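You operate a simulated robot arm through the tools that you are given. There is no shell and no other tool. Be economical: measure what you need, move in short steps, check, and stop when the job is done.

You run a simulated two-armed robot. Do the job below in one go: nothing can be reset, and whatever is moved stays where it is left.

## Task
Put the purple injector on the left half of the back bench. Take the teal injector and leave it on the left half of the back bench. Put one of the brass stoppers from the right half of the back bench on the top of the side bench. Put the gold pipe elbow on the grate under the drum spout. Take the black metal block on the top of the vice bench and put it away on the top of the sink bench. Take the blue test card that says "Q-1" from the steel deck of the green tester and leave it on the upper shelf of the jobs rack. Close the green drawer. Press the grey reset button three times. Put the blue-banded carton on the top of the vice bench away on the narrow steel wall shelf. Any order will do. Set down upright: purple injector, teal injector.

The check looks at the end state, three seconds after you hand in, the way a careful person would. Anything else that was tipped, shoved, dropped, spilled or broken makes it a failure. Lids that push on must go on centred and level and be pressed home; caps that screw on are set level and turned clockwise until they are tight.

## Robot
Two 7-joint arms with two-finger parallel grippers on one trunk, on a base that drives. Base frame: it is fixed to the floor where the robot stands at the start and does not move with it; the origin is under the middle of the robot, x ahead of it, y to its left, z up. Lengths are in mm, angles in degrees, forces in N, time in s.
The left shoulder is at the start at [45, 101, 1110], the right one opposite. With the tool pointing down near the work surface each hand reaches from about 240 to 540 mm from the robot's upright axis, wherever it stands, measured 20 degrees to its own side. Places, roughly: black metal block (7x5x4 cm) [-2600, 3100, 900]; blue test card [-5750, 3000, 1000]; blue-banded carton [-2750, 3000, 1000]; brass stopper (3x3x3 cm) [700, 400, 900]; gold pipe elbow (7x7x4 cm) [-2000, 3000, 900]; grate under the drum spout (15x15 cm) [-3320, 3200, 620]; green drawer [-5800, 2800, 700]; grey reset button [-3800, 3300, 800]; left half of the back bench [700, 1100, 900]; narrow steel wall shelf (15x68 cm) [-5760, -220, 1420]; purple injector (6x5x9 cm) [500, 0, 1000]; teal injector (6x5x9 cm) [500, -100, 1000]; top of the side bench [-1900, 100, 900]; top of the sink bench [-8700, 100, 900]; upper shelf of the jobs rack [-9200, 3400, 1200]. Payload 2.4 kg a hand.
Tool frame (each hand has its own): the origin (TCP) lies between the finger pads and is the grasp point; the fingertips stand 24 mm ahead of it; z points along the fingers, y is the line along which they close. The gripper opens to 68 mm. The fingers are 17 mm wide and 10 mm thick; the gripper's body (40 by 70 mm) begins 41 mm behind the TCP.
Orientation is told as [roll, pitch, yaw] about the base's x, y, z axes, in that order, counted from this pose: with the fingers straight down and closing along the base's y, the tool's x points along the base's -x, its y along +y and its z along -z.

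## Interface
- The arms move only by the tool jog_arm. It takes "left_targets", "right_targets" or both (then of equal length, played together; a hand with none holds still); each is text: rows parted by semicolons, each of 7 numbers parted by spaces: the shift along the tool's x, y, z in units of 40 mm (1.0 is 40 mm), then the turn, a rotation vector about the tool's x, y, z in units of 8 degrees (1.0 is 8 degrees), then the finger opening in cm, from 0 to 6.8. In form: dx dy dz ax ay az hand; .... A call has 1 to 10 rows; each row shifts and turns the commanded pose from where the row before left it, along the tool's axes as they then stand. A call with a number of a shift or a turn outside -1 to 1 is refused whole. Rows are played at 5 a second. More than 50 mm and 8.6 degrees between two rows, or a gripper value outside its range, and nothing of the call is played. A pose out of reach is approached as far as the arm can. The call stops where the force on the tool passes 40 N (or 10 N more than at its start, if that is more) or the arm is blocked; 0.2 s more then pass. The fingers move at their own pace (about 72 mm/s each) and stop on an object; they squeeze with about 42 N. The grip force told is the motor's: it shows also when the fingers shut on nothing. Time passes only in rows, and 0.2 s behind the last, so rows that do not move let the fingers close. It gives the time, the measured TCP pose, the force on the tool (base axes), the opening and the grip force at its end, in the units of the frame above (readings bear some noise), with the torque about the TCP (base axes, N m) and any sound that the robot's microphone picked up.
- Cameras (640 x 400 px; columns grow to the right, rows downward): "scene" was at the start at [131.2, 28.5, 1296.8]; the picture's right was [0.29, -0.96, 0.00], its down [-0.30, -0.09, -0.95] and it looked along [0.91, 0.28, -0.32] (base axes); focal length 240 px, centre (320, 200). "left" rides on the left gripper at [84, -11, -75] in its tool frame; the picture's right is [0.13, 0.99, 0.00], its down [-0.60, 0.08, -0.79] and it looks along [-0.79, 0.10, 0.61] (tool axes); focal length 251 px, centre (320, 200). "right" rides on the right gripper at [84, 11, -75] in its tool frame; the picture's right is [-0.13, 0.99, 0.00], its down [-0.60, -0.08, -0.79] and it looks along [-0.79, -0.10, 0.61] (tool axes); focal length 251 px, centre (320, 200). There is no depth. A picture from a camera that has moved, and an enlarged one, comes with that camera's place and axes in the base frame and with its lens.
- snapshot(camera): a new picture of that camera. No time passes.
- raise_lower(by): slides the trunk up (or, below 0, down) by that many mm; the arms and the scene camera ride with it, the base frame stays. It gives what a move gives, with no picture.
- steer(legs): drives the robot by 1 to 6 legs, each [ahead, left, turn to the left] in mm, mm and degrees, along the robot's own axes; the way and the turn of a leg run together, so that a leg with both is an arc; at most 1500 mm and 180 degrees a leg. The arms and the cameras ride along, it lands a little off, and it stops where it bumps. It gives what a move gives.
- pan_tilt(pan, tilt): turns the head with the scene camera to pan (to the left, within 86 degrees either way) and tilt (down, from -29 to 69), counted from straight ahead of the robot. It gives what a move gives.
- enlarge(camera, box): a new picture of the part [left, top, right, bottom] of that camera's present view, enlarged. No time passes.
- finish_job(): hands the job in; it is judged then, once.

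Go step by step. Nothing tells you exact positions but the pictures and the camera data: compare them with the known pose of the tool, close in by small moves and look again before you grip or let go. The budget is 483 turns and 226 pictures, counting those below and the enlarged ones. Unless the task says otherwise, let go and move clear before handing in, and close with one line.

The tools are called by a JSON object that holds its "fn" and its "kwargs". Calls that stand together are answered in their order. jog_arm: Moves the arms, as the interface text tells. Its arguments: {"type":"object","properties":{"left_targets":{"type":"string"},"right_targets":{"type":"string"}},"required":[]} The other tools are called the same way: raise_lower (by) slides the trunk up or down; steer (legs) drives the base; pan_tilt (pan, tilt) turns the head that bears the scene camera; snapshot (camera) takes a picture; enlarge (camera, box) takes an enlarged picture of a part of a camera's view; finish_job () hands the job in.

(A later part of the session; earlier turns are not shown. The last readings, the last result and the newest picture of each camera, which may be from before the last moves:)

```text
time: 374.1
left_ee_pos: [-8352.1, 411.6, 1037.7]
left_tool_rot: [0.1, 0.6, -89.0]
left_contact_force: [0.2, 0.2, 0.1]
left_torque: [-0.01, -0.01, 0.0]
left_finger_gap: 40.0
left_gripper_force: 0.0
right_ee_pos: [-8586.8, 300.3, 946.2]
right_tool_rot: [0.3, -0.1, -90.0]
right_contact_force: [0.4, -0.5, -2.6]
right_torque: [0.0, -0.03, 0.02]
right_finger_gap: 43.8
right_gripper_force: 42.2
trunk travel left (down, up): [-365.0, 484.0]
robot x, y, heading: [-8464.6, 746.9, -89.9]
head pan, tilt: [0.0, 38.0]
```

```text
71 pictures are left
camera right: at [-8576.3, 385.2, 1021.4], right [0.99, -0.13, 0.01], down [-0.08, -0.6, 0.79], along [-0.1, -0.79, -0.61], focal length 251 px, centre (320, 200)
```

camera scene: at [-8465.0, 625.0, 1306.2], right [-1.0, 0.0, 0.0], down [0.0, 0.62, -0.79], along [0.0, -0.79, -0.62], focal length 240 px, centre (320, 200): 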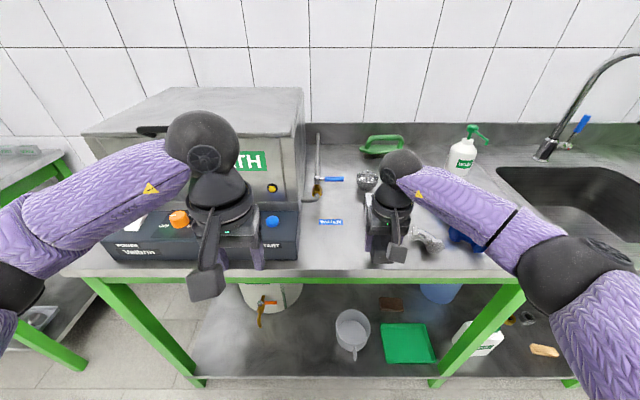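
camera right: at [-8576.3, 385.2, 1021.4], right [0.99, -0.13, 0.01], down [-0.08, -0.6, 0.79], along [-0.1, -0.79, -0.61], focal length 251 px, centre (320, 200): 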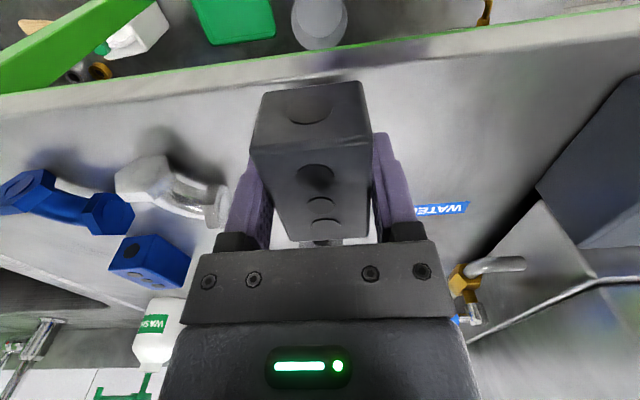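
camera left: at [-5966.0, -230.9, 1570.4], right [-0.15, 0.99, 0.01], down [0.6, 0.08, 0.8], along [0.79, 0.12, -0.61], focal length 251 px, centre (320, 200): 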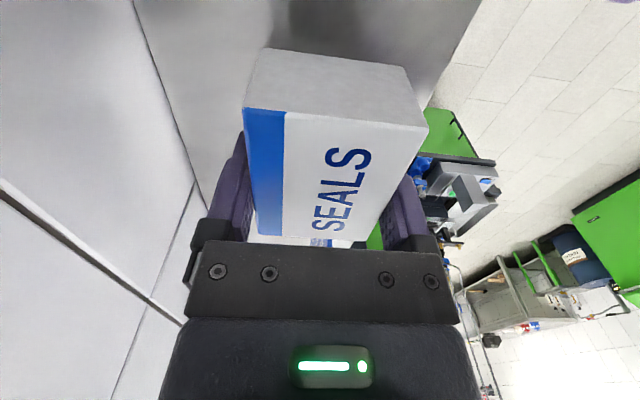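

{"fn": "jog_arm", "kwargs": {"right_targets": "0 0 0.2 0 0 0 3.5; 0 0 0.1 0 0 0 3.5; 0 0 0.06 0 0 0 3.5; 0 0 0.06 0 0 0 3.5; 0 0 0.05 0 0 0 3.5; 0 0 0 0 0 0 3.5"}}

```text
time: 375.5
left_ee_pos: [-8352.3, 410.5, 1038.2]
left_tool_rot: [0.1, 0.7, -89.1]
left_contact_force: [0.2, -0.1, 0.1]
left_torque: [-0.03, -0.01, -0.01]
left_finger_gap: 39.8
left_gripper_force: 0.1
right_ee_pos: [-8587.4, 300.1, 930.3]
right_tool_rot: [0.3, 0.0, -89.9]
right_contact_force: [0.2, 0.3, -3.1]
right_torque: [-0.01, 0.02, -0.02]
right_finger_gap: 43.9
right_gripper_force: 42.1
trunk travel left (down, up): [-365.0, 484.0]
robot x, y, heading: [-8462.5, 746.1, -90.0]
head pan, tilt: [0.0, 38.0]
```

{"fn": "jog_arm", "kwargs": {"right_targets": "0 0 0.05 0 0 0 3.5; 0 0 0.04 0 0 0 3.5; 0 0 0.04 0 0 0 3.5; 0 0 0 0 0 0 3.5"}}

```text
time: 376.5
left_ee_pos: [-8351.7, 411.4, 1039.0]
left_tool_rot: [0.1, 0.5, -89.1]
left_contact_force: [0.1, -0.3, -1.1]
left_torque: [0.03, 0.01, -0.03]
left_finger_gap: 40.0
left_gripper_force: 0.0
right_ee_pos: [-8586.5, 299.7, 924.9]
right_tool_rot: [0.3, -0.1, -90.0]
right_contact_force: [-0.4, 0.0, -3.7]
right_torque: [-0.01, 0.02, -0.02]
right_finger_gap: 43.7
right_gripper_force: 42.4
trunk travel left (down, up): [-365.0, 484.0]
robot x, y, heading: [-8461.0, 747.0, -90.1]
head pan, tilt: [0.0, 38.0]
```

{"fn": "jog_arm", "kwargs": {"right_targets": "0 0 0.05 0 0 0 3.5; 0 0 0.05 0 0 0 3.5; 0 0 0.05 0 0 0 3.5; 0 0 0.05 0 0 0 3.5; 0 0 0.05 0 0 0 3.5; 0 0 0 0 0 0 3.5"}}

```text
time: 377.9
left_ee_pos: [-8352.2, 411.6, 1038.2]
left_tool_rot: [0.1, 0.6, -89.2]
left_contact_force: [0.5, -0.1, 0.5]
left_torque: [0.01, -0.02, 0.0]
left_finger_gap: 39.8
left_gripper_force: 0.1
right_ee_pos: [-8587.0, 299.7, 914.8]
right_tool_rot: [0.3, 0.0, -90.0]
right_contact_force: [-0.5, 0.1, -2.1]
right_torque: [0.02, -0.01, 0.05]
right_finger_gap: 43.8
right_gripper_force: 41.5
trunk travel left (down, up): [-365.0, 484.0]
robot x, y, heading: [-8459.9, 748.9, -90.0]
head pan, tilt: [0.0, 38.0]
```

{"fn": "jog_arm", "kwargs": {"right_targets": "0 0 0.07 0 0 0 3.5; 0 0 0.07 0 0 0 3.5; 0 0 0.07 0 0 0 3.5; 0 0 0.07 0 0 0 3.5; 0 0 0.07 0 0 0 3.5; 0 0 0.07 0 0 0 3.5; 0 0 0.07 0 0 0 3.5; 0 0 0.07 0 0 0 3.5; 0 0 0 0 0 0 3.5"}}

{"fn": "snapshot", "kwargs": {"camera": "right"}}

```text
time: 379.2
left_ee_pos: [-8351.4, 413.0, 1039.6]
left_tool_rot: [0.1, 0.7, -89.1]
left_contact_force: [0.7, 0.2, -0.4]
left_torque: [0.02, 0.0, -0.03]
left_finger_gap: 40.2
left_gripper_force: 0.1
right_ee_pos: [-8586.3, 301.1, 903.7]
right_tool_rot: [0.3, -0.6, -90.0]
right_contact_force: [-1.0, 8.8, 18.4]
right_torque: [0.44, 0.57, -0.23]
right_finger_gap: 43.6
right_gripper_force: 41.7
trunk travel left (down, up): [-365.0, 484.0]
robot x, y, heading: [-8461.6, 746.9, -90.1]
head pan, tilt: [0.0, 38.0]
stopped in row 6 (right hand): the force on the tool passed its limit at 45 N (the readings are from after the stop); the commanded pose is now the measured one
```

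```text
70 pictures are left
camera right: at [-8577.0, 385.5, 978.1], right [0.99, -0.13, 0.01], down [-0.08, -0.6, 0.8], along [-0.1, -0.79, -0.6], focal length 251 px, centre (320, 200)
```

right: 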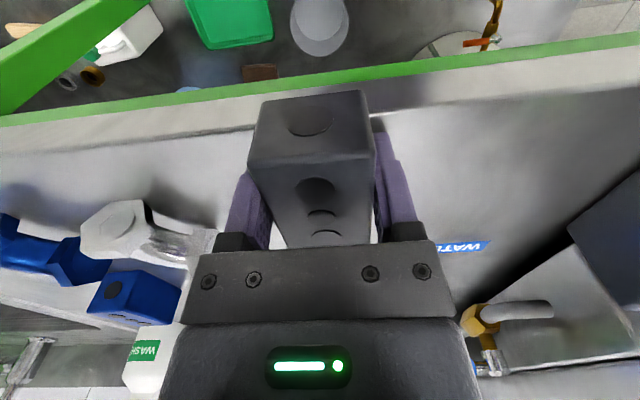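

Bench top is at about 875, so the block's front end would sit on the rolled front lip. I'll lift slightly and move it 45 mm further in.

{"fn": "jog_arm", "kwargs": {"right_targets": "0 0 -0.4 0 0.07 0 3.5; 0 0 -0.1 0 0 0 3.5; -0.6 0 0 0 0 0 3.5; -0.55 0 0 0 0 0 3.5; 0 0 0 0 0 0 3.5"}}

{"fn": "snapshot", "kwargs": {"camera": "right"}}

```text
time: 380.4
left_ee_pos: [-8352.0, 410.8, 1038.2]
left_tool_rot: [0.2, 0.6, -89.1]
left_contact_force: [-0.1, -0.9, 0.4]
left_torque: [0.02, -0.01, 0.01]
left_finger_gap: 40.1
left_gripper_force: 0.0
right_ee_pos: [-8588.0, 253.8, 922.2]
right_tool_rot: [0.2, 0.3, -89.9]
right_contact_force: [-0.3, 0.3, -2.7]
right_torque: [-0.03, 0.04, -0.01]
right_finger_gap: 43.5
right_gripper_force: 42.4
trunk travel left (down, up): [-365.0, 484.0]
robot x, y, heading: [-8462.2, 749.3, -90.2]
head pan, tilt: [0.0, 38.0]
```

```text
69 pictures are left
camera right: at [-8579.0, 337.8, 996.9], right [0.99, -0.13, 0.01], down [-0.08, -0.61, 0.79], along [-0.1, -0.78, -0.61], focal length 251 px, centre (320, 200)
```

right: 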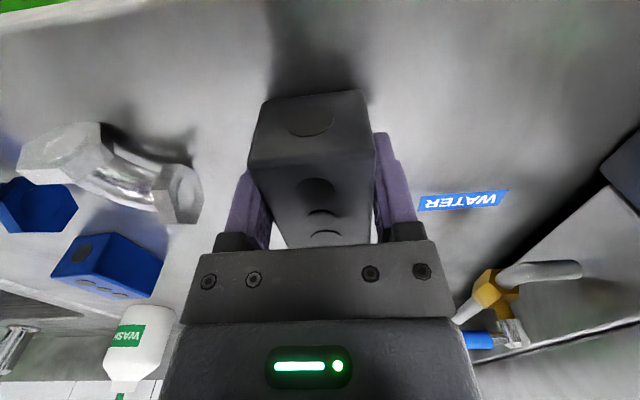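

{"fn": "jog_arm", "kwargs": {"right_targets": "0 0 0.3 0 0 0 3.5; 0 0 0.06 0 0 0 3.5; 0 0 0.05 0 0 0 3.5; 0 0 0.05 0 0 0 3.5; 0 0 0.04 0 0 0 3.5; 0 0 0 0 0 0 3.5"}}

```text
time: 381.8
left_ee_pos: [-8352.1, 411.6, 1038.6]
left_tool_rot: [0.1, 0.6, -89.1]
left_contact_force: [-1.1, -0.3, 0.0]
left_torque: [0.0, -0.01, -0.02]
left_finger_gap: 39.9
left_gripper_force: 0.1
right_ee_pos: [-8586.3, 252.9, 903.5]
right_tool_rot: [0.3, 0.0, -89.9]
right_contact_force: [-2.2, -9.1, 16.3]
right_torque: [-0.45, 0.55, 0.28]
right_finger_gap: 43.9
right_gripper_force: 42.3
trunk travel left (down, up): [-365.0, 484.0]
robot x, y, heading: [-8461.8, 745.0, -90.1]
head pan, tilt: [0.0, 38.0]
```

Contact. Release and lift away.

{"fn": "jog_arm", "kwargs": {"right_targets": "0 0 0 0 0 0 4.6; 0 0 0 0 0 0 5.2; 0 0 0 0 0 0 5.6; 0 0 0 0 0 0 5.6; 0 0 -0.5 0 0 0 5.6; 0 0 -0.9 0 0 0 5.6; 0.3 0 -0.9 0 0 0 5.6; 0.9 0 -0.7 0 0 0 5.6; 0.9 0 -0.3 0 0 0 5.6; 0 0 0 0 0 0 5.6"}}

{"fn": "snapshot", "kwargs": {"camera": "right"}}

```text
time: 384.0
left_ee_pos: [-8351.1, 411.0, 1037.9]
left_tool_rot: [0.1, 0.5, -89.2]
left_contact_force: [-0.1, -0.2, -0.5]
left_torque: [-0.01, -0.01, 0.01]
left_finger_gap: 40.1
left_gripper_force: 0.0
right_ee_pos: [-8588.6, 335.8, 1032.8]
right_tool_rot: [0.4, 0.2, -90.2]
right_contact_force: [0.2, -0.9, -0.1]
right_torque: [0.01, -0.01, 0.0]
right_finger_gap: 55.8
right_gripper_force: 0.1
trunk travel left (down, up): [-365.0, 484.0]
robot x, y, heading: [-8458.6, 747.6, -90.2]
head pan, tilt: [0.0, 38.0]
```

```text
68 pictures are left
camera right: at [-8578.6, 419.8, 1107.4], right [0.99, -0.13, 0.0], down [-0.08, -0.61, 0.79], along [-0.1, -0.78, -0.61], focal length 251 px, centre (320, 200)
```

right: 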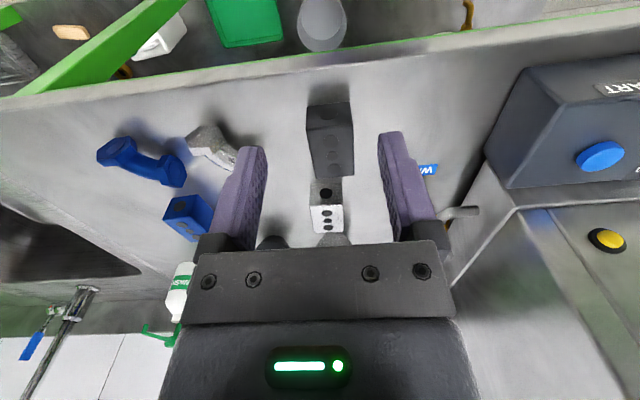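

The block is placed. Now to the green tester at [-5750, 3000].

{"fn": "steer", "kwargs": {"legs": [[-850, 0, 0], [0, 0, 90], [1400, 0, 0], [1300, 0, 0], [0, 0, 90]]}}

{"fn": "pan_tilt", "kwargs": {"pan": 0, "tilt": 25}}

{"fn": "snapshot", "kwargs": {"camera": "scene"}}

```text
time: 408.7
left_ee_pos: [-5872.0, 1836.9, 1037.8]
left_tool_rot: [0.1, 0.6, 86.5]
left_contact_force: [1.1, -0.1, -0.4]
left_torque: [0.01, 0.05, 0.0]
left_finger_gap: 39.8
left_gripper_force: 0.1
right_ee_pos: [-5632.2, 1893.9, 1032.8]
right_tool_rot: [0.3, 0.1, 85.7]
right_contact_force: [0.6, 0.0, -0.3]
right_torque: [0.03, 0.0, 0.01]
right_finger_gap: 56.1
right_gripper_force: 0.1
trunk travel left (down, up): [-365.0, 484.0]
robot x, y, heading: [-5789.6, 1489.1, 85.8]
head pan, tilt: [0.0, 38.0]
```

```text
time: 409.4
left_ee_pos: [-5872.8, 1837.7, 1037.9]
left_tool_rot: [0.1, 0.5, 86.7]
left_contact_force: [0.5, 0.1, -0.4]
left_torque: [-0.03, -0.01, -0.01]
left_finger_gap: 39.8
left_gripper_force: 0.2
right_ee_pos: [-5630.7, 1894.6, 1031.9]
right_tool_rot: [0.3, 0.2, 85.8]
right_contact_force: [1.0, 0.6, -0.4]
right_torque: [0.03, 0.02, -0.02]
right_finger_gap: 55.8
right_gripper_force: 0.1
trunk travel left (down, up): [-365.0, 484.0]
robot x, y, heading: [-5787.1, 1492.7, 85.7]
head pan, tilt: [0.0, 25.0]
```

```text
67 pictures are left
camera scene: at [-5779.0, 1623.4, 1326.4], right [1.0, -0.07, 0.0], down [-0.03, -0.42, -0.91], along [0.07, 0.9, -0.42], focal length 240 px, centre (320, 200)
```

scene: 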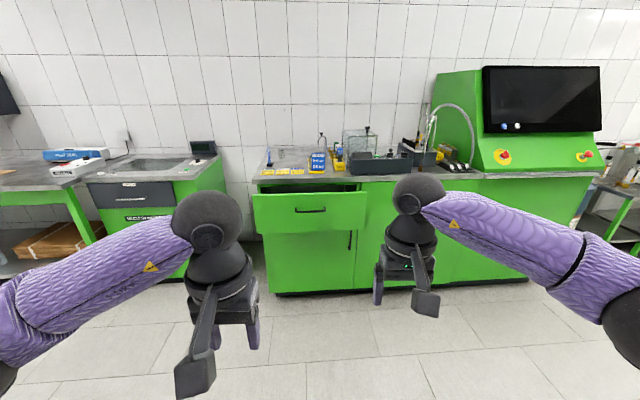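

The open green drawer and the tester's steel deck are ahead. Move closer.

{"fn": "steer", "kwargs": {"legs": [[550, 0, 4.3]]}}

{"fn": "pan_tilt", "kwargs": {"pan": 0, "tilt": 32}}

{"fn": "snapshot", "kwargs": {"camera": "scene"}}

```text
time: 412.6
left_ee_pos: [-5873.9, 2395.5, 1038.6]
left_tool_rot: [0.1, 0.6, 90.7]
left_contact_force: [0.2, 0.0, 0.5]
left_torque: [-0.01, 0.0, 0.02]
left_finger_gap: 39.8
left_gripper_force: 0.0
right_ee_pos: [-5637.8, 2470.4, 1032.3]
right_tool_rot: [0.3, 0.2, 89.7]
right_contact_force: [-1.0, -0.3, 0.8]
right_torque: [0.03, -0.03, -0.03]
right_finger_gap: 55.8
right_gripper_force: 0.0
trunk travel left (down, up): [-365.0, 484.0]
robot x, y, heading: [-5767.0, 2062.6, 89.9]
head pan, tilt: [0.0, 25.0]
```

```text
time: 413.3
left_ee_pos: [-5874.2, 2396.2, 1037.8]
left_tool_rot: [0.1, 0.6, 90.7]
left_contact_force: [-1.0, 0.1, 0.6]
left_torque: [-0.01, 0.0, -0.02]
left_finger_gap: 39.8
left_gripper_force: 0.0
right_ee_pos: [-5638.6, 2469.9, 1031.8]
right_tool_rot: [0.3, 0.2, 89.8]
right_contact_force: [-0.3, -0.6, -0.2]
right_torque: [-0.02, 0.0, 0.06]
right_finger_gap: 55.9
right_gripper_force: 0.0
trunk travel left (down, up): [-365.0, 484.0]
robot x, y, heading: [-5765.8, 2061.3, 89.8]
head pan, tilt: [0.0, 32.0]
```

```text
66 pictures are left
camera scene: at [-5766.2, 2187.0, 1315.4], right [1.0, 0.0, 0.0], down [0.0, -0.53, -0.85], along [0.0, 0.85, -0.53], focal length 240 px, centre (320, 200)
```

scene: 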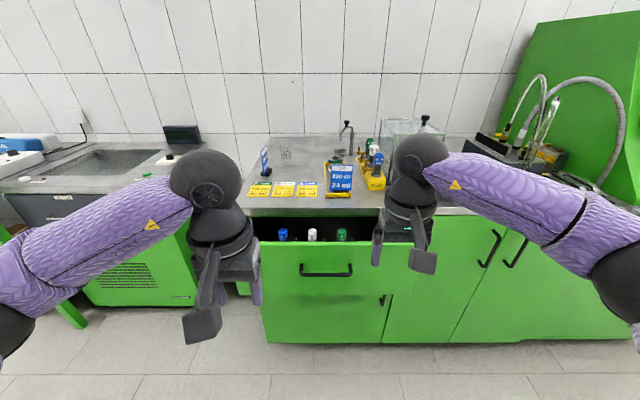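

{"fn": "enlarge", "kwargs": {"camera": "scene", "box": [240, 110, 440, 235]}}

```text
3.20 times, centred on (340, 172) of scene
camera zoom: at [-5766.2, 2187.0, 1315.4], right [1.0, 0.0, 0.0], down [0.0, -0.53, -0.85], along [0.0, 0.85, -0.53], focal length 768 px, centre (256, 288)
```

zoom: 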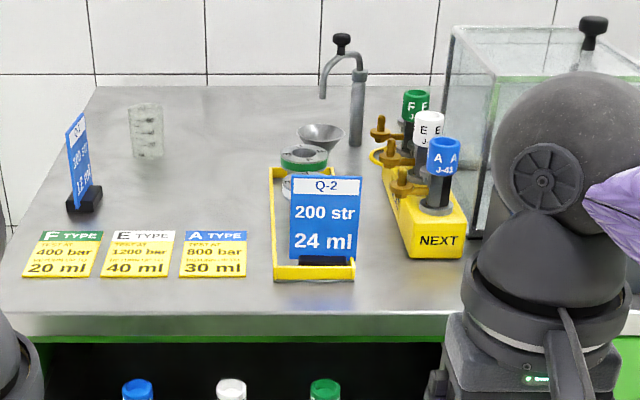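

The front card is Q-2. The card at left rear (about [-5976, 3040]) should be Q-1; I'll verify it close-up later. First close the drawer: its front panel is near y≈2710, z 575–830, x≈-5760. I'll set up the right hand, closed, to push.

{"fn": "raise_lower", "kwargs": {"by": -160}}

{"fn": "jog_arm", "kwargs": {"right_targets": "0 0 0.6 0 0 0 0; 0 0 0.6 0 0 0 0; 0 0 0.6 0 0 0 0; 0 0 0 0 0 0 0", "left_targets": "0.6 0 -0.7 0 0 0 4; 0.6 0.3 -0.7 0 0 0 4; 0.5 0.3 -0.7 0 0 0 4; 0 0 0 0 0 0 4"}}

{"fn": "steer", "kwargs": {"legs": [[170, 120, 0]]}}

{"fn": "pan_tilt", "kwargs": {"pan": -5, "tilt": 45}}

{"fn": "snapshot", "kwargs": {"camera": "scene"}}

{"fn": "snapshot", "kwargs": {"camera": "right"}}

```text
time: 415.2
left_ee_pos: [-5875.2, 2396.2, 878.1]
left_tool_rot: [0.1, 0.6, 90.7]
left_contact_force: [-0.1, 0.2, -0.5]
left_torque: [0.03, -0.01, 0.01]
left_finger_gap: 40.1
left_gripper_force: 0.2
right_ee_pos: [-5637.8, 2469.7, 873.1]
right_tool_rot: [0.3, 0.2, 89.7]
right_contact_force: [-0.5, -0.6, -0.2]
right_torque: [-0.01, 0.0, 0.02]
right_finger_gap: 56.0
right_gripper_force: 0.0
trunk travel left (down, up): [-205.0, 644.0]
robot x, y, heading: [-5769.2, 2061.3, 89.9]
head pan, tilt: [0.0, 32.0]
```

```text
time: 416.2
left_ee_pos: [-5901.1, 2329.4, 962.0]
left_tool_rot: [0.0, 0.7, 90.7]
left_contact_force: [-0.8, 0.4, 0.2]
left_torque: [0.0, -0.03, 0.01]
left_finger_gap: 39.9
left_gripper_force: 0.0
right_ee_pos: [-5636.3, 2468.5, 801.4]
right_tool_rot: [0.3, 0.2, 89.8]
right_contact_force: [-1.2, -0.3, -0.1]
right_torque: [0.0, -0.02, 0.02]
right_finger_gap: 0.1
right_gripper_force: 23.5
trunk travel left (down, up): [-205.0, 644.0]
robot x, y, heading: [-5767.6, 2059.8, 89.8]
head pan, tilt: [0.0, 32.0]
```

```text
time: 417.8
left_ee_pos: [-6020.8, 2495.1, 962.5]
left_tool_rot: [0.1, 0.7, 90.9]
left_contact_force: [-0.9, 0.3, 0.7]
left_torque: [0.01, -0.01, 0.04]
left_finger_gap: 40.3
left_gripper_force: 0.1
right_ee_pos: [-5758.9, 2636.5, 801.9]
right_tool_rot: [0.3, 0.2, 89.9]
right_contact_force: [-0.1, -0.4, 0.4]
right_torque: [0.01, 0.01, 0.0]
right_finger_gap: 0.0
right_gripper_force: 23.9
trunk travel left (down, up): [-205.0, 644.0]
robot x, y, heading: [-5883.6, 2227.0, 89.9]
head pan, tilt: [0.0, 32.0]
```

```text
time: 418.5
left_ee_pos: [-6023.0, 2496.8, 962.3]
left_tool_rot: [0.1, 0.6, 90.7]
left_contact_force: [-0.1, 0.7, -0.7]
left_torque: [-0.01, 0.03, 0.01]
left_finger_gap: 40.1
left_gripper_force: 0.1
right_ee_pos: [-5758.9, 2635.2, 801.5]
right_tool_rot: [0.3, 0.2, 89.9]
right_contact_force: [0.1, 0.0, -0.4]
right_torque: [0.0, 0.01, 0.02]
right_finger_gap: 0.2
right_gripper_force: 23.3
trunk travel left (down, up): [-205.0, 644.0]
robot x, y, heading: [-5886.5, 2227.2, 89.9]
head pan, tilt: [-5.0, 45.0]
```

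```text
64 pictures are left
camera scene: at [-5880.4, 2379.7, 1133.8], right [1.0, -0.09, 0.0], down [-0.06, -0.7, -0.71], along [0.06, 0.7, -0.71], focal length 240 px, centre (320, 200)
```

scene: 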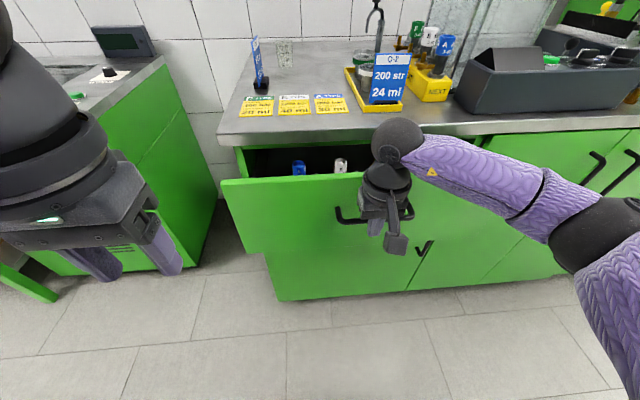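

```text
63 pictures are left
camera right: at [-5769.9, 2552.1, 876.6], right [-0.99, 0.13, 0.01], down [0.08, 0.61, 0.79], along [0.1, 0.78, -0.61], focal length 251 px, centre (320, 200)
```

right: 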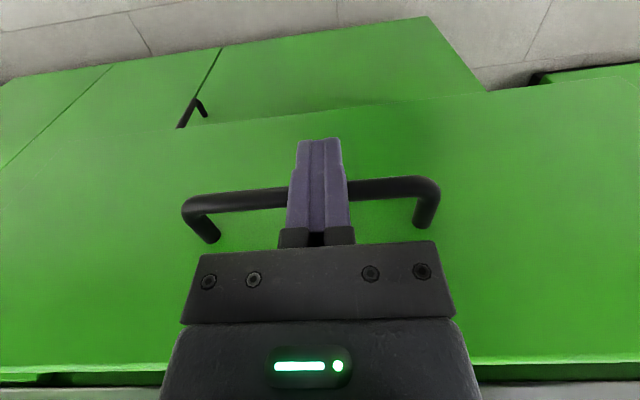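

The fingers are at the handle's height and a vertical hand would hit the bench lip at closing. I'll tilt the tool 45° forward and raise it so the fingertips push the panel above the handle.

{"fn": "jog_arm", "kwargs": {"right_targets": "0 0 -0.3 0 -0.94 0 0; 0 0 -0.3 0 -0.94 0 0; 0 0 0 0 -0.94 0 0; 0 0 0 0 -0.94 0 0; 0 0 0 0 -0.94 0 0; 0 0 0 0 -0.94 0 0; 0 0 0 0 0 0 0"}}

{"fn": "snapshot", "kwargs": {"camera": "scene"}}

```text
time: 420.1
left_ee_pos: [-6022.7, 2497.0, 962.5]
left_tool_rot: [0.1, 0.6, 90.8]
left_contact_force: [-0.4, -0.4, 0.0]
left_torque: [-0.02, 0.01, -0.01]
left_finger_gap: 39.8
left_gripper_force: 0.0
right_ee_pos: [-5759.2, 2633.6, 827.2]
right_tool_rot: [0.6, -45.0, 89.5]
right_contact_force: [-0.1, -0.9, 0.3]
right_torque: [0.01, 0.01, 0.0]
right_finger_gap: 0.0
right_gripper_force: 23.4
trunk travel left (down, up): [-205.0, 644.0]
robot x, y, heading: [-5885.7, 2227.8, 89.7]
head pan, tilt: [-5.0, 45.0]
```

```text
62 pictures are left
camera scene: at [-5880.4, 2379.6, 1133.8], right [1.0, -0.09, 0.0], down [-0.06, -0.7, -0.71], along [0.06, 0.7, -0.71], focal length 240 px, centre (320, 200)
```

scene: 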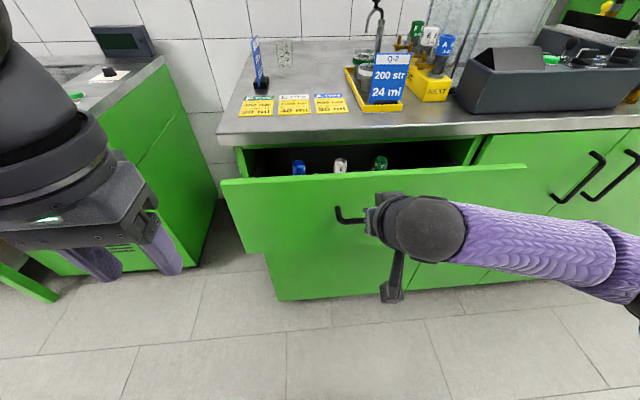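

{"fn": "steer", "kwargs": {"legs": [[45, 0, 0]]}}

{"fn": "steer", "kwargs": {"legs": [[40, 0, 0]]}}

{"fn": "snapshot", "kwargs": {"camera": "scene"}}

```text
time: 421.0
left_ee_pos: [-6022.7, 2540.1, 962.2]
left_tool_rot: [0.1, 0.6, 90.8]
left_contact_force: [0.4, -0.3, -0.5]
left_torque: [-0.03, 0.0, -0.04]
left_finger_gap: 39.7
left_gripper_force: 0.1
right_ee_pos: [-5758.4, 2679.2, 825.8]
right_tool_rot: [0.6, -45.0, 89.6]
right_contact_force: [-0.1, 0.0, -0.2]
right_torque: [0.0, 0.03, 0.0]
right_finger_gap: 0.1
right_gripper_force: 23.8
trunk travel left (down, up): [-205.0, 644.0]
robot x, y, heading: [-5887.8, 2270.4, 90.0]
head pan, tilt: [-5.0, 45.0]
```

```text
time: 421.9
left_ee_pos: [-6023.0, 2579.0, 963.4]
left_tool_rot: [0.1, 0.6, 90.9]
left_contact_force: [0.2, -1.0, -0.3]
left_torque: [-0.01, -0.01, -0.02]
left_finger_gap: 39.8
left_gripper_force: 0.0
right_ee_pos: [-5758.3, 2719.5, 826.3]
right_tool_rot: [0.6, -44.9, 89.7]
right_contact_force: [-0.5, 0.2, 0.0]
right_torque: [-0.03, 0.0, -0.01]
right_finger_gap: 0.0
right_gripper_force: 23.4
trunk travel left (down, up): [-205.0, 644.0]
robot x, y, heading: [-5886.5, 2308.8, 89.9]
head pan, tilt: [-5.0, 45.0]
```

```text
61 pictures are left
camera scene: at [-5880.5, 2463.8, 1133.7], right [1.0, -0.09, 0.0], down [-0.06, -0.7, -0.71], along [0.06, 0.7, -0.71], focal length 240 px, centre (320, 200)
```

scene: 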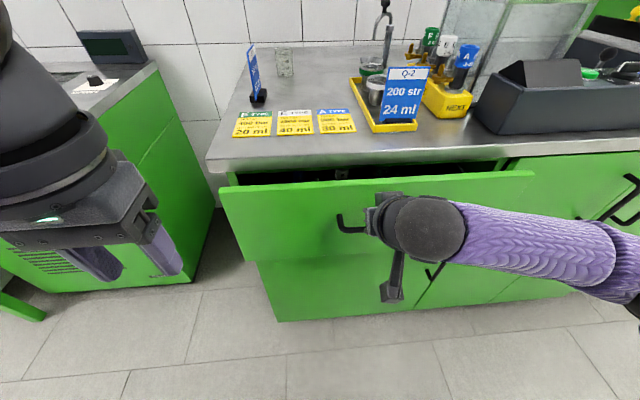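

{"fn": "steer", "kwargs": {"legs": [[25, 0, 0]]}}

{"fn": "snapshot", "kwargs": {"camera": "scene"}}

```text
time: 422.7
left_ee_pos: [-6022.3, 2604.3, 962.0]
left_tool_rot: [0.0, 0.6, 90.9]
left_contact_force: [-0.1, -0.6, -0.9]
left_torque: [-0.01, 0.0, -0.01]
left_finger_gap: 40.0
left_gripper_force: 0.1
right_ee_pos: [-5757.8, 2742.8, 826.0]
right_tool_rot: [0.5, -44.9, 89.6]
right_contact_force: [-0.4, -0.6, 0.5]
right_torque: [-0.01, 0.0, 0.02]
right_finger_gap: 0.0
right_gripper_force: 23.6
trunk travel left (down, up): [-205.0, 644.0]
robot x, y, heading: [-5883.3, 2334.8, 90.1]
head pan, tilt: [-5.0, 45.0]
```

```text
60 pictures are left
camera scene: at [-5880.4, 2487.9, 1133.7], right [1.0, -0.09, 0.0], down [-0.06, -0.7, -0.71], along [0.06, 0.7, -0.71], focal length 240 px, centre (320, 200)
```

scene: 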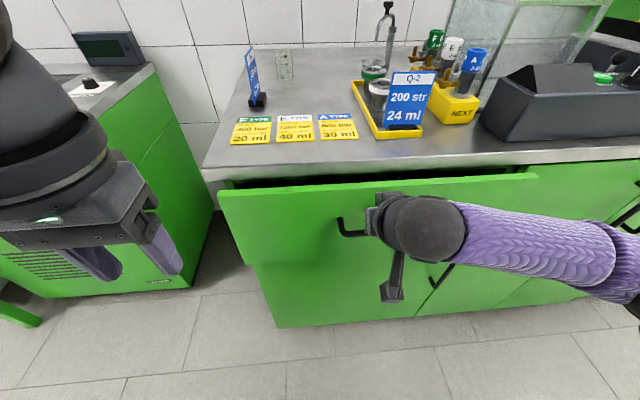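

{"fn": "steer", "kwargs": {"legs": [[25, 0, 0]]}}

{"fn": "steer", "kwargs": {"legs": [[15, 0, 0]]}}

{"fn": "snapshot", "kwargs": {"camera": "scene"}}

```text
time: 423.5
left_ee_pos: [-6022.3, 2628.9, 961.9]
left_tool_rot: [0.1, 0.6, 91.0]
left_contact_force: [0.2, 0.4, 0.8]
left_torque: [-0.06, -0.01, 0.02]
left_finger_gap: 40.0
left_gripper_force: 0.1
right_ee_pos: [-5759.5, 2768.1, 826.6]
right_tool_rot: [0.6, -44.9, 89.7]
right_contact_force: [0.2, -0.2, 0.0]
right_torque: [0.0, -0.01, 0.02]
right_finger_gap: 0.0
right_gripper_force: 23.2
trunk travel left (down, up): [-205.0, 644.0]
robot x, y, heading: [-5887.2, 2358.2, 90.4]
head pan, tilt: [-5.0, 45.0]
```

```text
time: 424.3
left_ee_pos: [-6021.6, 2643.1, 962.5]
left_tool_rot: [0.1, 0.7, 90.8]
left_contact_force: [-0.3, 0.5, 0.4]
left_torque: [0.03, 0.0, -0.05]
left_finger_gap: 40.1
left_gripper_force: 0.1
right_ee_pos: [-5757.8, 2783.4, 826.0]
right_tool_rot: [0.5, -44.9, 89.7]
right_contact_force: [0.0, 0.1, -0.1]
right_torque: [-0.02, -0.01, 0.0]
right_finger_gap: 0.0
right_gripper_force: 23.7
trunk travel left (down, up): [-205.0, 644.0]
robot x, y, heading: [-5885.2, 2370.2, 90.0]
head pan, tilt: [-5.0, 45.0]
```

```text
59 pictures are left
camera scene: at [-5880.5, 2527.4, 1133.7], right [1.0, -0.09, 0.0], down [-0.06, -0.7, -0.71], along [0.06, 0.7, -0.71], focal length 240 px, centre (320, 200)
```

scene: 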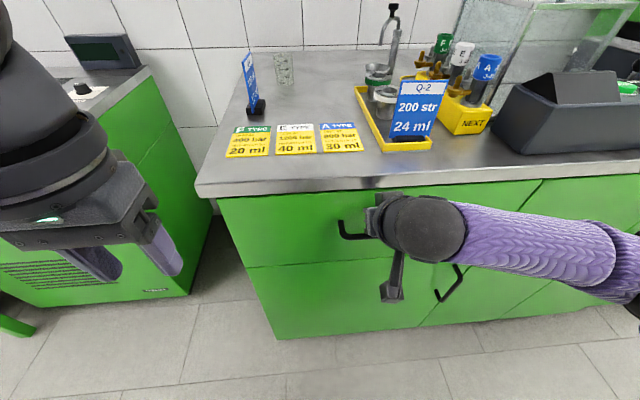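

Nearly flush. Nudge further until it stops.

{"fn": "steer", "kwargs": {"legs": [[12, 0, 0]]}}

{"fn": "enlarge", "kwargs": {"camera": "scene", "box": [180, 150, 580, 350]}}

```text
time: 425.1
left_ee_pos: [-6021.3, 2648.3, 962.5]
left_tool_rot: [0.1, 0.4, 90.8]
left_contact_force: [-0.3, -0.4, 0.1]
left_torque: [-0.01, 0.01, 0.0]
left_finger_gap: 39.8
left_gripper_force: 0.1
right_ee_pos: [-5758.8, 2784.7, 824.8]
right_tool_rot: [0.5, -44.4, 89.9]
right_contact_force: [0.8, -17.8, 7.2]
right_torque: [-0.03, 0.12, -0.03]
right_finger_gap: 0.1
right_gripper_force: 23.8
trunk travel left (down, up): [-205.0, 644.0]
robot x, y, heading: [-5886.6, 2383.0, 89.9]
head pan, tilt: [-5.0, 45.0]
stopped in leg 1: the force on the tool passed its limit at 50 N (the readings are from after the stop); the commanded pose is now the measured one
```

```text
1.60 times, centred on (380, 250) of scene
camera zoom: at [-5880.2, 2531.9, 1134.0], right [1.0, -0.09, 0.0], down [-0.06, -0.7, -0.71], along [0.06, 0.71, -0.71], focal length 384 px, centre (224, 120)
```

zoom: 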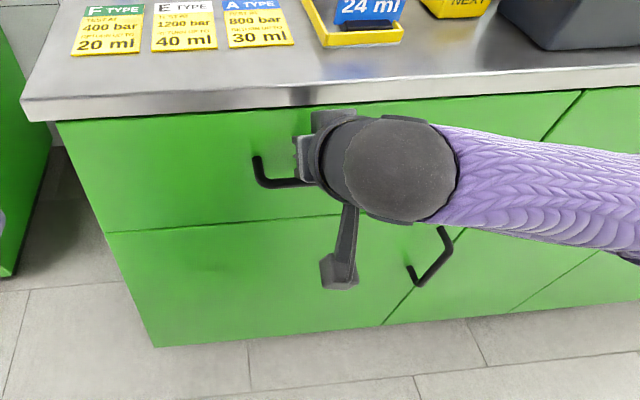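

The drawer is home. Back off, straighten the right hand, raise the trunk, and inspect the left card.

{"fn": "steer", "kwargs": {"legs": [[-150, 0, 0]]}}

{"fn": "jog_arm", "kwargs": {"right_targets": "0 0 0 0 0.94 0 0; 0 0 0 0 0.94 0 0; 0 0 0 0 0.94 0 0; 0 0 0 0 0.94 0 0; 0 0 0 0 0.94 0 0; 0 0 0 0 0.93 0 3; 0.7 -0.5 -0.5 0 0 0 4; 0.7 -0.5 -0.5 0 0 0 4; 0.5 0 -0.4 0 0 0 4; 0 0 0 0 0 0 4"}}

{"fn": "raise_lower", "kwargs": {"by": 160}}

{"fn": "pan_tilt", "kwargs": {"pan": 5, "tilt": 28}}

{"fn": "snapshot", "kwargs": {"camera": "scene"}}

{"fn": "snapshot", "kwargs": {"camera": "left"}}

```text
time: 426.5
left_ee_pos: [-6021.4, 2502.1, 961.7]
left_tool_rot: [0.2, 0.6, 90.8]
left_contact_force: [0.6, -0.3, -0.3]
left_torque: [0.0, 0.02, 0.0]
left_finger_gap: 39.9
left_gripper_force: 0.0
right_ee_pos: [-5759.7, 2637.5, 824.5]
right_tool_rot: [0.5, -44.4, 89.6]
right_contact_force: [0.2, -0.6, 0.3]
right_torque: [0.01, -0.03, -0.01]
right_finger_gap: 0.1
right_gripper_force: 23.3
trunk travel left (down, up): [-205.0, 644.0]
robot x, y, heading: [-5885.5, 2231.9, 89.6]
head pan, tilt: [-5.0, 45.0]
```

```text
time: 428.7
left_ee_pos: [-6021.8, 2502.7, 961.9]
left_tool_rot: [0.1, 0.7, 90.7]
left_contact_force: [-0.3, 0.4, -0.5]
left_torque: [0.04, -0.02, -0.02]
left_finger_gap: 40.0
left_gripper_force: 0.2
right_ee_pos: [-5716.2, 2563.2, 879.6]
right_tool_rot: [0.2, 0.6, 90.0]
right_contact_force: [-0.4, 0.0, -0.6]
right_torque: [-0.02, -0.02, -0.03]
right_finger_gap: 40.0
right_gripper_force: 0.1
trunk travel left (down, up): [-205.0, 644.0]
robot x, y, heading: [-5893.1, 2231.7, 89.6]
head pan, tilt: [-5.0, 45.0]
```

```text
time: 430.5
left_ee_pos: [-6021.8, 2503.8, 1121.8]
left_tool_rot: [0.0, 0.6, 90.7]
left_contact_force: [0.0, -0.8, -0.6]
left_torque: [0.01, -0.02, 0.01]
left_finger_gap: 40.3
left_gripper_force: 0.1
right_ee_pos: [-5718.8, 2563.3, 1041.6]
right_tool_rot: [0.3, 0.7, 90.1]
right_contact_force: [-0.3, 0.3, -0.1]
right_torque: [0.03, 0.01, 0.02]
right_finger_gap: 40.0
right_gripper_force: 0.1
trunk travel left (down, up): [-365.0, 484.0]
robot x, y, heading: [-5885.2, 2233.8, 89.8]
head pan, tilt: [-5.0, 45.0]
```

```text
time: 431.3
left_ee_pos: [-6020.9, 2503.8, 1122.0]
left_tool_rot: [0.1, 0.6, 90.6]
left_contact_force: [0.4, -0.2, -1.1]
left_torque: [0.02, -0.02, 0.03]
left_finger_gap: 40.0
left_gripper_force: 0.1
right_ee_pos: [-5718.4, 2562.9, 1041.2]
right_tool_rot: [0.3, 0.7, 90.1]
right_contact_force: [-0.3, 0.3, -0.1]
right_torque: [0.0, 0.02, 0.02]
right_finger_gap: 40.0
right_gripper_force: 0.0
trunk travel left (down, up): [-365.0, 484.0]
robot x, y, heading: [-5885.4, 2234.5, 89.5]
head pan, tilt: [5.0, 28.0]
```

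```text
57 pictures are left
camera scene: at [-5895.3, 2362.0, 1321.6], right [1.0, 0.08, 0.0], down [0.04, -0.47, -0.88], along [-0.07, 0.88, -0.47], focal length 240 px, centre (320, 200)
```

scene: 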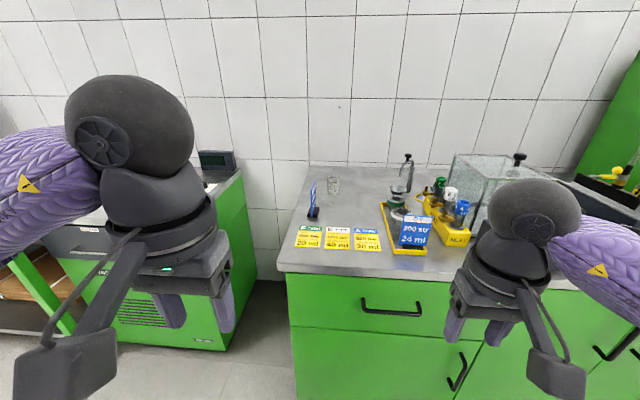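

```text
56 pictures are left
camera left: at [-6009.2, 2420.2, 1198.0], right [-0.99, -0.14, 0.0], down [-0.08, 0.61, 0.79], along [-0.11, 0.78, -0.62], focal length 251 px, centre (320, 200)
```

left: 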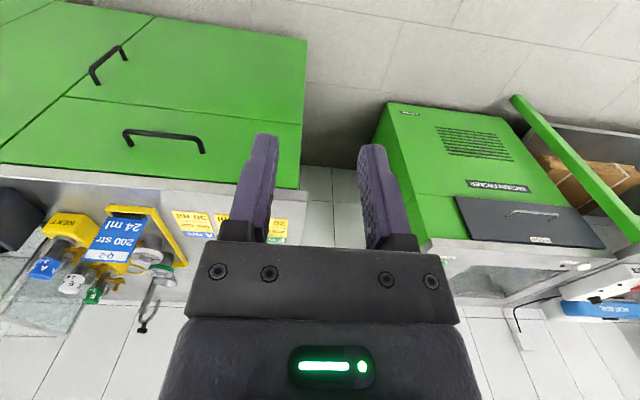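

{"fn": "jog_arm", "kwargs": {"right_targets": "0.7 -0.3 -0.8 0 0 0 4; 0.6 -0.3 -0.8 0 0 0 4; 0 0 0 0 0 0 4"}}

{"fn": "steer", "kwargs": {"legs": [[270, 0, 0.4]]}}

{"fn": "snapshot", "kwargs": {"camera": "scene"}}

{"fn": "snapshot", "kwargs": {"camera": "left"}}

```text
time: 432.1
left_ee_pos: [-6020.6, 2503.8, 1122.2]
left_tool_rot: [0.1, 0.7, 90.7]
left_contact_force: [-0.7, 1.6, 0.3]
left_torque: [0.03, -0.01, -0.04]
left_finger_gap: 40.0
left_gripper_force: 0.0
right_ee_pos: [-5691.3, 2511.2, 1103.6]
right_tool_rot: [0.2, 0.7, 90.0]
right_contact_force: [0.6, 0.9, -0.4]
right_torque: [0.03, -0.03, 0.0]
right_finger_gap: 40.1
right_gripper_force: 0.0
trunk travel left (down, up): [-365.0, 484.0]
robot x, y, heading: [-5886.5, 2229.3, 89.6]
head pan, tilt: [5.0, 28.0]
```

```text
time: 434.0
left_ee_pos: [-6022.5, 2779.4, 1121.9]
left_tool_rot: [0.1, 0.7, 90.9]
left_contact_force: [0.2, 0.1, 0.2]
left_torque: [-0.02, 0.03, 0.03]
left_finger_gap: 39.9
left_gripper_force: 0.0
right_ee_pos: [-5692.0, 2790.3, 1104.3]
right_tool_rot: [0.3, 0.7, 90.2]
right_contact_force: [-0.6, -0.4, 0.2]
right_torque: [-0.03, -0.03, 0.01]
right_finger_gap: 39.9
right_gripper_force: 0.1
trunk travel left (down, up): [-365.0, 484.0]
robot x, y, heading: [-5885.5, 2510.9, 89.8]
head pan, tilt: [5.0, 28.0]
```

```text
55 pictures are left
camera scene: at [-5895.4, 2639.4, 1321.7], right [1.0, 0.09, 0.0], down [0.04, -0.47, -0.88], along [-0.08, 0.88, -0.47], focal length 240 px, centre (320, 200)
```

scene: 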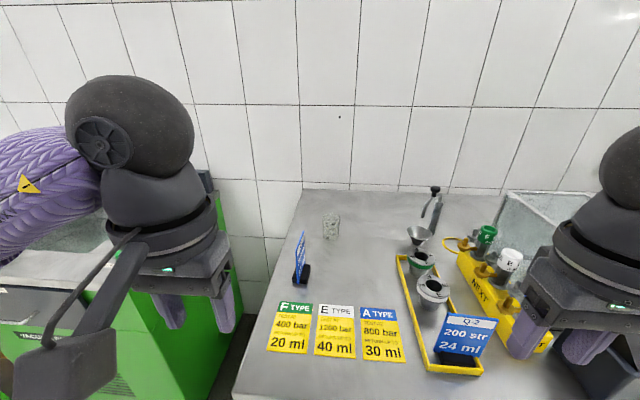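

```text
54 pictures are left
camera left: at [-6009.5, 2697.1, 1197.9], right [-0.99, -0.15, 0.0], down [-0.09, 0.61, 0.79], along [-0.12, 0.78, -0.62], focal length 251 px, centre (320, 200)
```

left: 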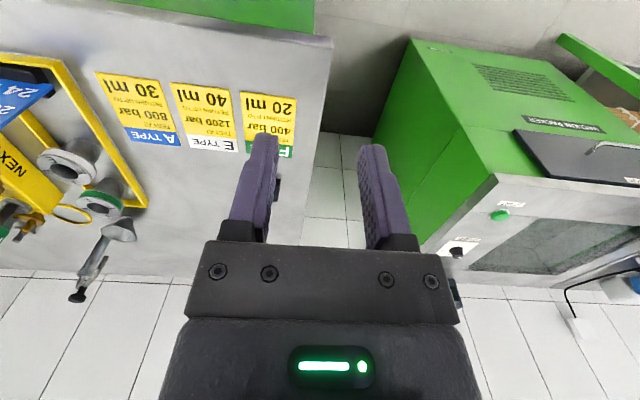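

{"fn": "enlarge", "kwargs": {"camera": "scene", "box": [270, 220, 340, 295]}}

{"fn": "snapshot", "kwargs": {"camera": "right"}}

```text
5.33 times, centred on (305, 258) of scene
camera zoom: at [-5895.4, 2639.4, 1321.7], right [1.0, 0.09, 0.0], down [0.04, -0.47, -0.88], along [-0.08, 0.88, -0.47], focal length 1280 px, centre (400, -107)
```

zoom: 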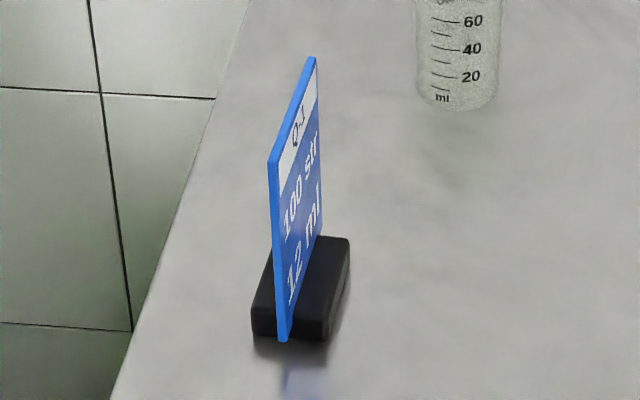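

```text
52 pictures are left
camera right: at [-5702.7, 2706.3, 1180.4], right [-0.99, 0.12, 0.0], down [0.08, 0.61, 0.79], along [0.1, 0.78, -0.62], focal length 251 px, centre (320, 200)
```

right: 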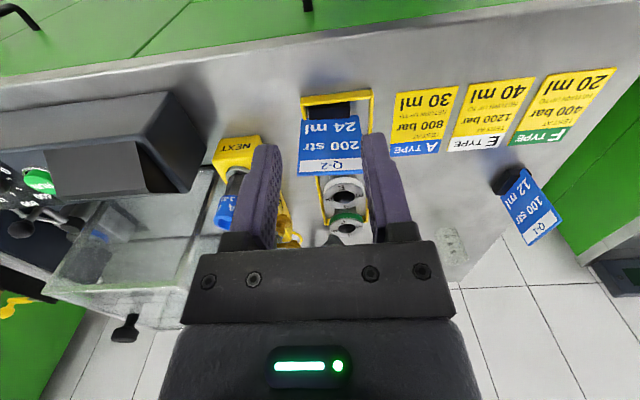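

Confirmed: that card reads Q-1. Its plate runs nearly along y from (-5980, 3021) to (-5973, 3089), z up to 999. I'll approach with the left hand from above.

{"fn": "steer", "kwargs": {"legs": [[70, 0, 0]]}}

{"fn": "jog_arm", "kwargs": {"left_targets": "-0.85 -0.2 0.2 0 0 0.4 6; -0.85 -0.2 0.3 0 0 0.4 6; -0.85 -0.2 0.3 0 0 0 6; -0.85 -0.2 0.3 0 0 0 6; -0.85 -0.2 0.3 0 0 0 6; -0.85 -0.15 0.15 0 0 0 6; 0 0 0 0 0 0 6"}}

{"fn": "snapshot", "kwargs": {"camera": "left"}}

{"fn": "snapshot", "kwargs": {"camera": "scene"}}

```text
time: 435.1
left_ee_pos: [-6022.0, 2851.2, 1121.5]
left_tool_rot: [0.1, 0.7, 90.8]
left_contact_force: [-0.1, 0.1, 0.2]
left_torque: [0.0, 0.01, -0.01]
left_finger_gap: 39.7
left_gripper_force: 0.1
right_ee_pos: [-5690.4, 2859.0, 1103.3]
right_tool_rot: [0.3, 0.7, 90.0]
right_contact_force: [-0.4, 0.6, -0.3]
right_torque: [-0.04, 0.02, -0.01]
right_finger_gap: 39.8
right_gripper_force: 0.0
trunk travel left (down, up): [-365.0, 484.0]
robot x, y, heading: [-5884.7, 2578.2, 89.5]
head pan, tilt: [5.0, 28.0]
```

```text
time: 436.6
left_ee_pos: [-5961.7, 3048.5, 1060.7]
left_tool_rot: [0.1, 0.6, 84.4]
left_contact_force: [0.7, -0.3, -0.2]
left_torque: [-0.02, 0.03, -0.01]
left_finger_gap: 60.2
left_gripper_force: 0.1
right_ee_pos: [-5691.0, 2857.6, 1104.9]
right_tool_rot: [0.2, 0.7, 90.1]
right_contact_force: [0.7, 0.8, -0.8]
right_torque: [0.02, -0.03, -0.02]
right_finger_gap: 39.9
right_gripper_force: 0.1
trunk travel left (down, up): [-365.0, 484.0]
robot x, y, heading: [-5886.5, 2577.0, 89.6]
head pan, tilt: [5.0, 28.0]
```

```text
51 pictures are left
camera left: at [-5959.2, 2965.6, 1136.1], right [-1.0, -0.03, 0.0], down [-0.02, 0.62, 0.79], along [-0.03, 0.79, -0.62], focal length 251 px, centre (320, 200)
```

left: 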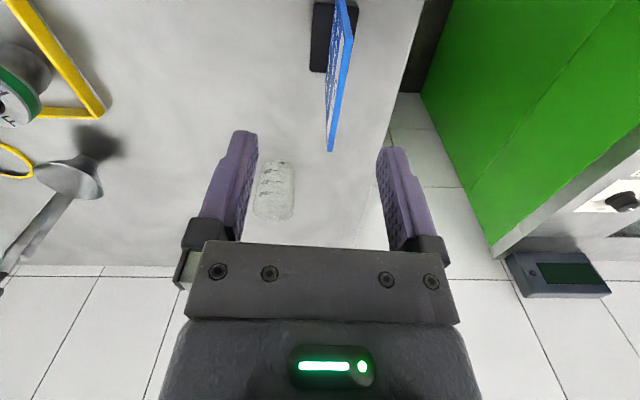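

```text
50 pictures are left
camera scene: at [-5894.9, 2708.7, 1321.7], right [1.0, 0.08, 0.0], down [0.04, -0.47, -0.88], along [-0.07, 0.88, -0.47], focal length 240 px, centre (320, 200)
```

scene: 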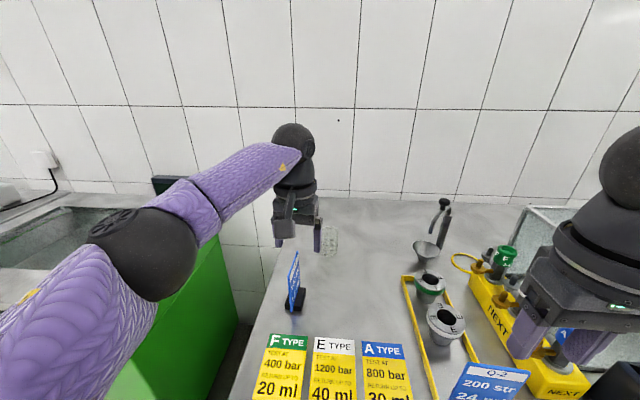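

{"fn": "jog_arm", "kwargs": {"left_targets": "0 0.3 0.3 0 0 0 6; 0 0 0.6 0 0 0 6; 0 0 0.6 0 0 0 6; 0 0 0 0 0 0 6"}}

{"fn": "snapshot", "kwargs": {"camera": "left"}}

```text
time: 437.6
left_ee_pos: [-5974.8, 3049.9, 997.6]
left_tool_rot: [0.0, 0.5, 84.4]
left_contact_force: [-0.5, 0.3, -0.6]
left_torque: [-0.01, -0.01, 0.03]
left_finger_gap: 60.1
left_gripper_force: 0.1
right_ee_pos: [-5690.7, 2858.2, 1105.2]
right_tool_rot: [0.4, 0.6, 90.2]
right_contact_force: [-0.4, 0.8, -0.5]
right_torque: [0.0, 0.02, -0.01]
right_finger_gap: 40.3
right_gripper_force: 0.1
trunk travel left (down, up): [-365.0, 484.0]
robot x, y, heading: [-5885.4, 2576.1, 89.9]
head pan, tilt: [5.0, 28.0]
```

```text
49 pictures are left
camera left: at [-5972.7, 2965.7, 1072.8], right [-1.0, -0.03, 0.0], down [-0.02, 0.62, 0.79], along [-0.03, 0.79, -0.62], focal length 251 px, centre (320, 200)
```

left: 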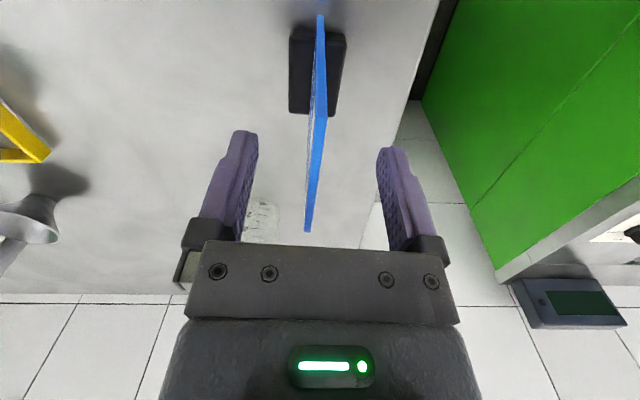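

{"fn": "jog_arm", "kwargs": {"left_targets": "0 0 0.35 0 0 0 6; 0 0 0.3 0 0 0 6; 0 0 0 0 0 0 4; 0 0 0 0 0 0 2; 0 0 0 0 0 0 0; 0 0 0 0 0 0 0; 0 0 0 0 0 0 0"}}

{"fn": "snapshot", "kwargs": {"camera": "left"}}

```text
time: 439.2
left_ee_pos: [-5974.7, 3049.1, 972.3]
left_tool_rot: [0.1, 0.7, 84.4]
left_contact_force: [-0.3, -0.5, 0.7]
left_torque: [-0.01, 0.0, 0.0]
left_finger_gap: 3.5
left_gripper_force: 27.6
right_ee_pos: [-5690.9, 2858.8, 1104.6]
right_tool_rot: [0.3, 0.6, 90.1]
right_contact_force: [0.1, -0.4, 0.7]
right_torque: [0.02, 0.02, -0.01]
right_finger_gap: 39.8
right_gripper_force: 0.1
trunk travel left (down, up): [-365.0, 484.0]
robot x, y, heading: [-5883.0, 2578.6, 89.6]
head pan, tilt: [5.0, 28.0]
```

```text
48 pictures are left
camera left: at [-5971.9, 2965.6, 1048.0], right [-1.0, -0.03, 0.0], down [-0.02, 0.62, 0.79], along [-0.03, 0.79, -0.62], focal length 251 px, centre (320, 200)
```

left: 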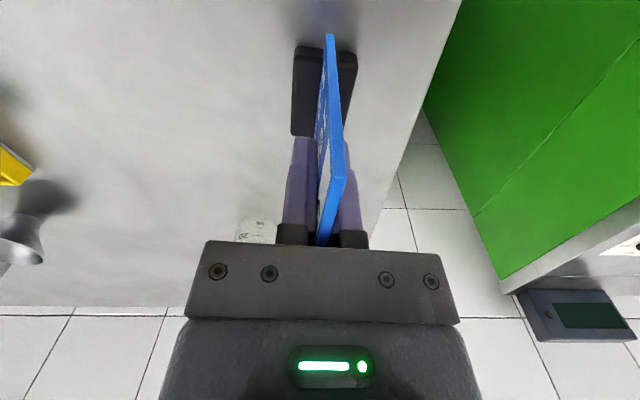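

Card gripped (3.5 mm). Lift with the trunk and back out.

{"fn": "raise_lower", "kwargs": {"by": 200}}

{"fn": "snapshot", "kwargs": {"camera": "scene"}}

{"fn": "steer", "kwargs": {"legs": [[-900, 0, 0], [0, 0, 90], [1400, 0, 0], [1200, 0, 0]]}}

{"fn": "pan_tilt", "kwargs": {"pan": -40, "tilt": 15}}

{"fn": "snapshot", "kwargs": {"camera": "scene"}}

```text
time: 441.4
left_ee_pos: [-5974.2, 3050.7, 1171.4]
left_tool_rot: [0.0, 0.8, 84.5]
left_contact_force: [0.3, 0.1, 0.2]
left_torque: [0.01, -0.03, -0.01]
left_finger_gap: 3.4
left_gripper_force: 27.6
right_ee_pos: [-5691.3, 2859.3, 1305.3]
right_tool_rot: [0.4, 0.7, 90.1]
right_contact_force: [0.8, -0.5, -0.6]
right_torque: [0.01, 0.0, -0.01]
right_finger_gap: 40.1
right_gripper_force: 0.1
trunk travel left (down, up): [-565.0, 284.0]
robot x, y, heading: [-5887.8, 2576.4, 89.8]
head pan, tilt: [5.0, 28.0]
```

```text
47 pictures are left
camera scene: at [-5894.9, 2687.8, 1522.6], right [1.0, 0.08, 0.0], down [0.04, -0.47, -0.88], along [-0.07, 0.88, -0.47], focal length 240 px, centre (320, 200)
```

scene: 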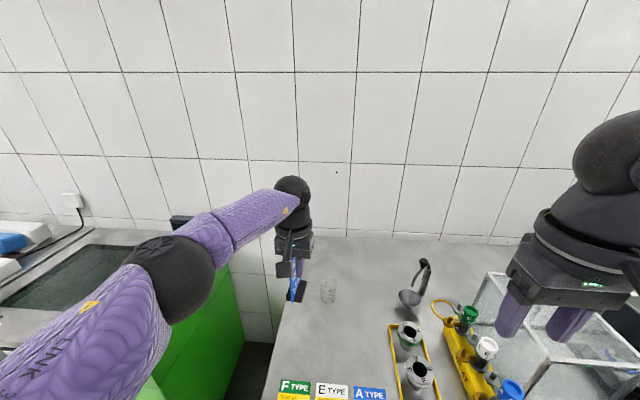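

```text
time: 462.4
left_ee_pos: [-9007.4, 1595.6, 1170.9]
left_tool_rot: [0.1, 0.8, 175.7]
left_contact_force: [0.4, -1.1, 0.4]
left_torque: [0.02, 0.03, 0.0]
left_finger_gap: 3.7
left_gripper_force: 26.5
right_ee_pos: [-8823.4, 1882.3, 1304.5]
right_tool_rot: [0.3, 0.7, -178.5]
right_contact_force: [0.0, -0.7, 1.2]
right_torque: [-0.02, 0.01, -0.02]
right_finger_gap: 40.2
right_gripper_force: 0.0
trunk travel left (down, up): [-565.0, 284.0]
robot x, y, heading: [-8537.7, 1692.7, -178.6]
head pan, tilt: [5.0, 28.0]
```

```text
time: 463.5
left_ee_pos: [-9007.5, 1595.5, 1171.4]
left_tool_rot: [0.0, 0.7, 175.8]
left_contact_force: [0.1, -0.1, -0.3]
left_torque: [0.0, -0.03, 0.0]
left_finger_gap: 3.6
left_gripper_force: 26.7
right_ee_pos: [-8822.2, 1882.6, 1304.5]
right_tool_rot: [0.3, 0.7, -178.5]
right_contact_force: [-0.6, 0.1, -0.2]
right_torque: [0.0, 0.04, 0.01]
right_finger_gap: 40.2
right_gripper_force: 0.0
trunk travel left (down, up): [-565.0, 284.0]
robot x, y, heading: [-8536.1, 1698.0, -178.8]
head pan, tilt: [-40.0, 15.0]
```

```text
46 pictures are left
camera scene: at [-8630.1, 1753.8, 1543.7], right [0.63, 0.78, 0.0], down [0.2, -0.16, -0.97], along [-0.75, 0.6, -0.26], focal length 240 px, centre (320, 200)
```

scene: 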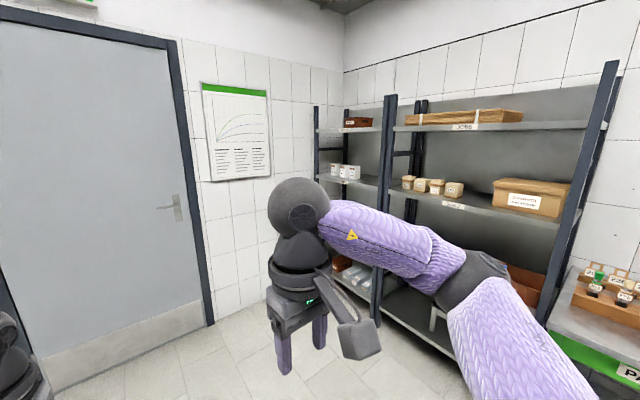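

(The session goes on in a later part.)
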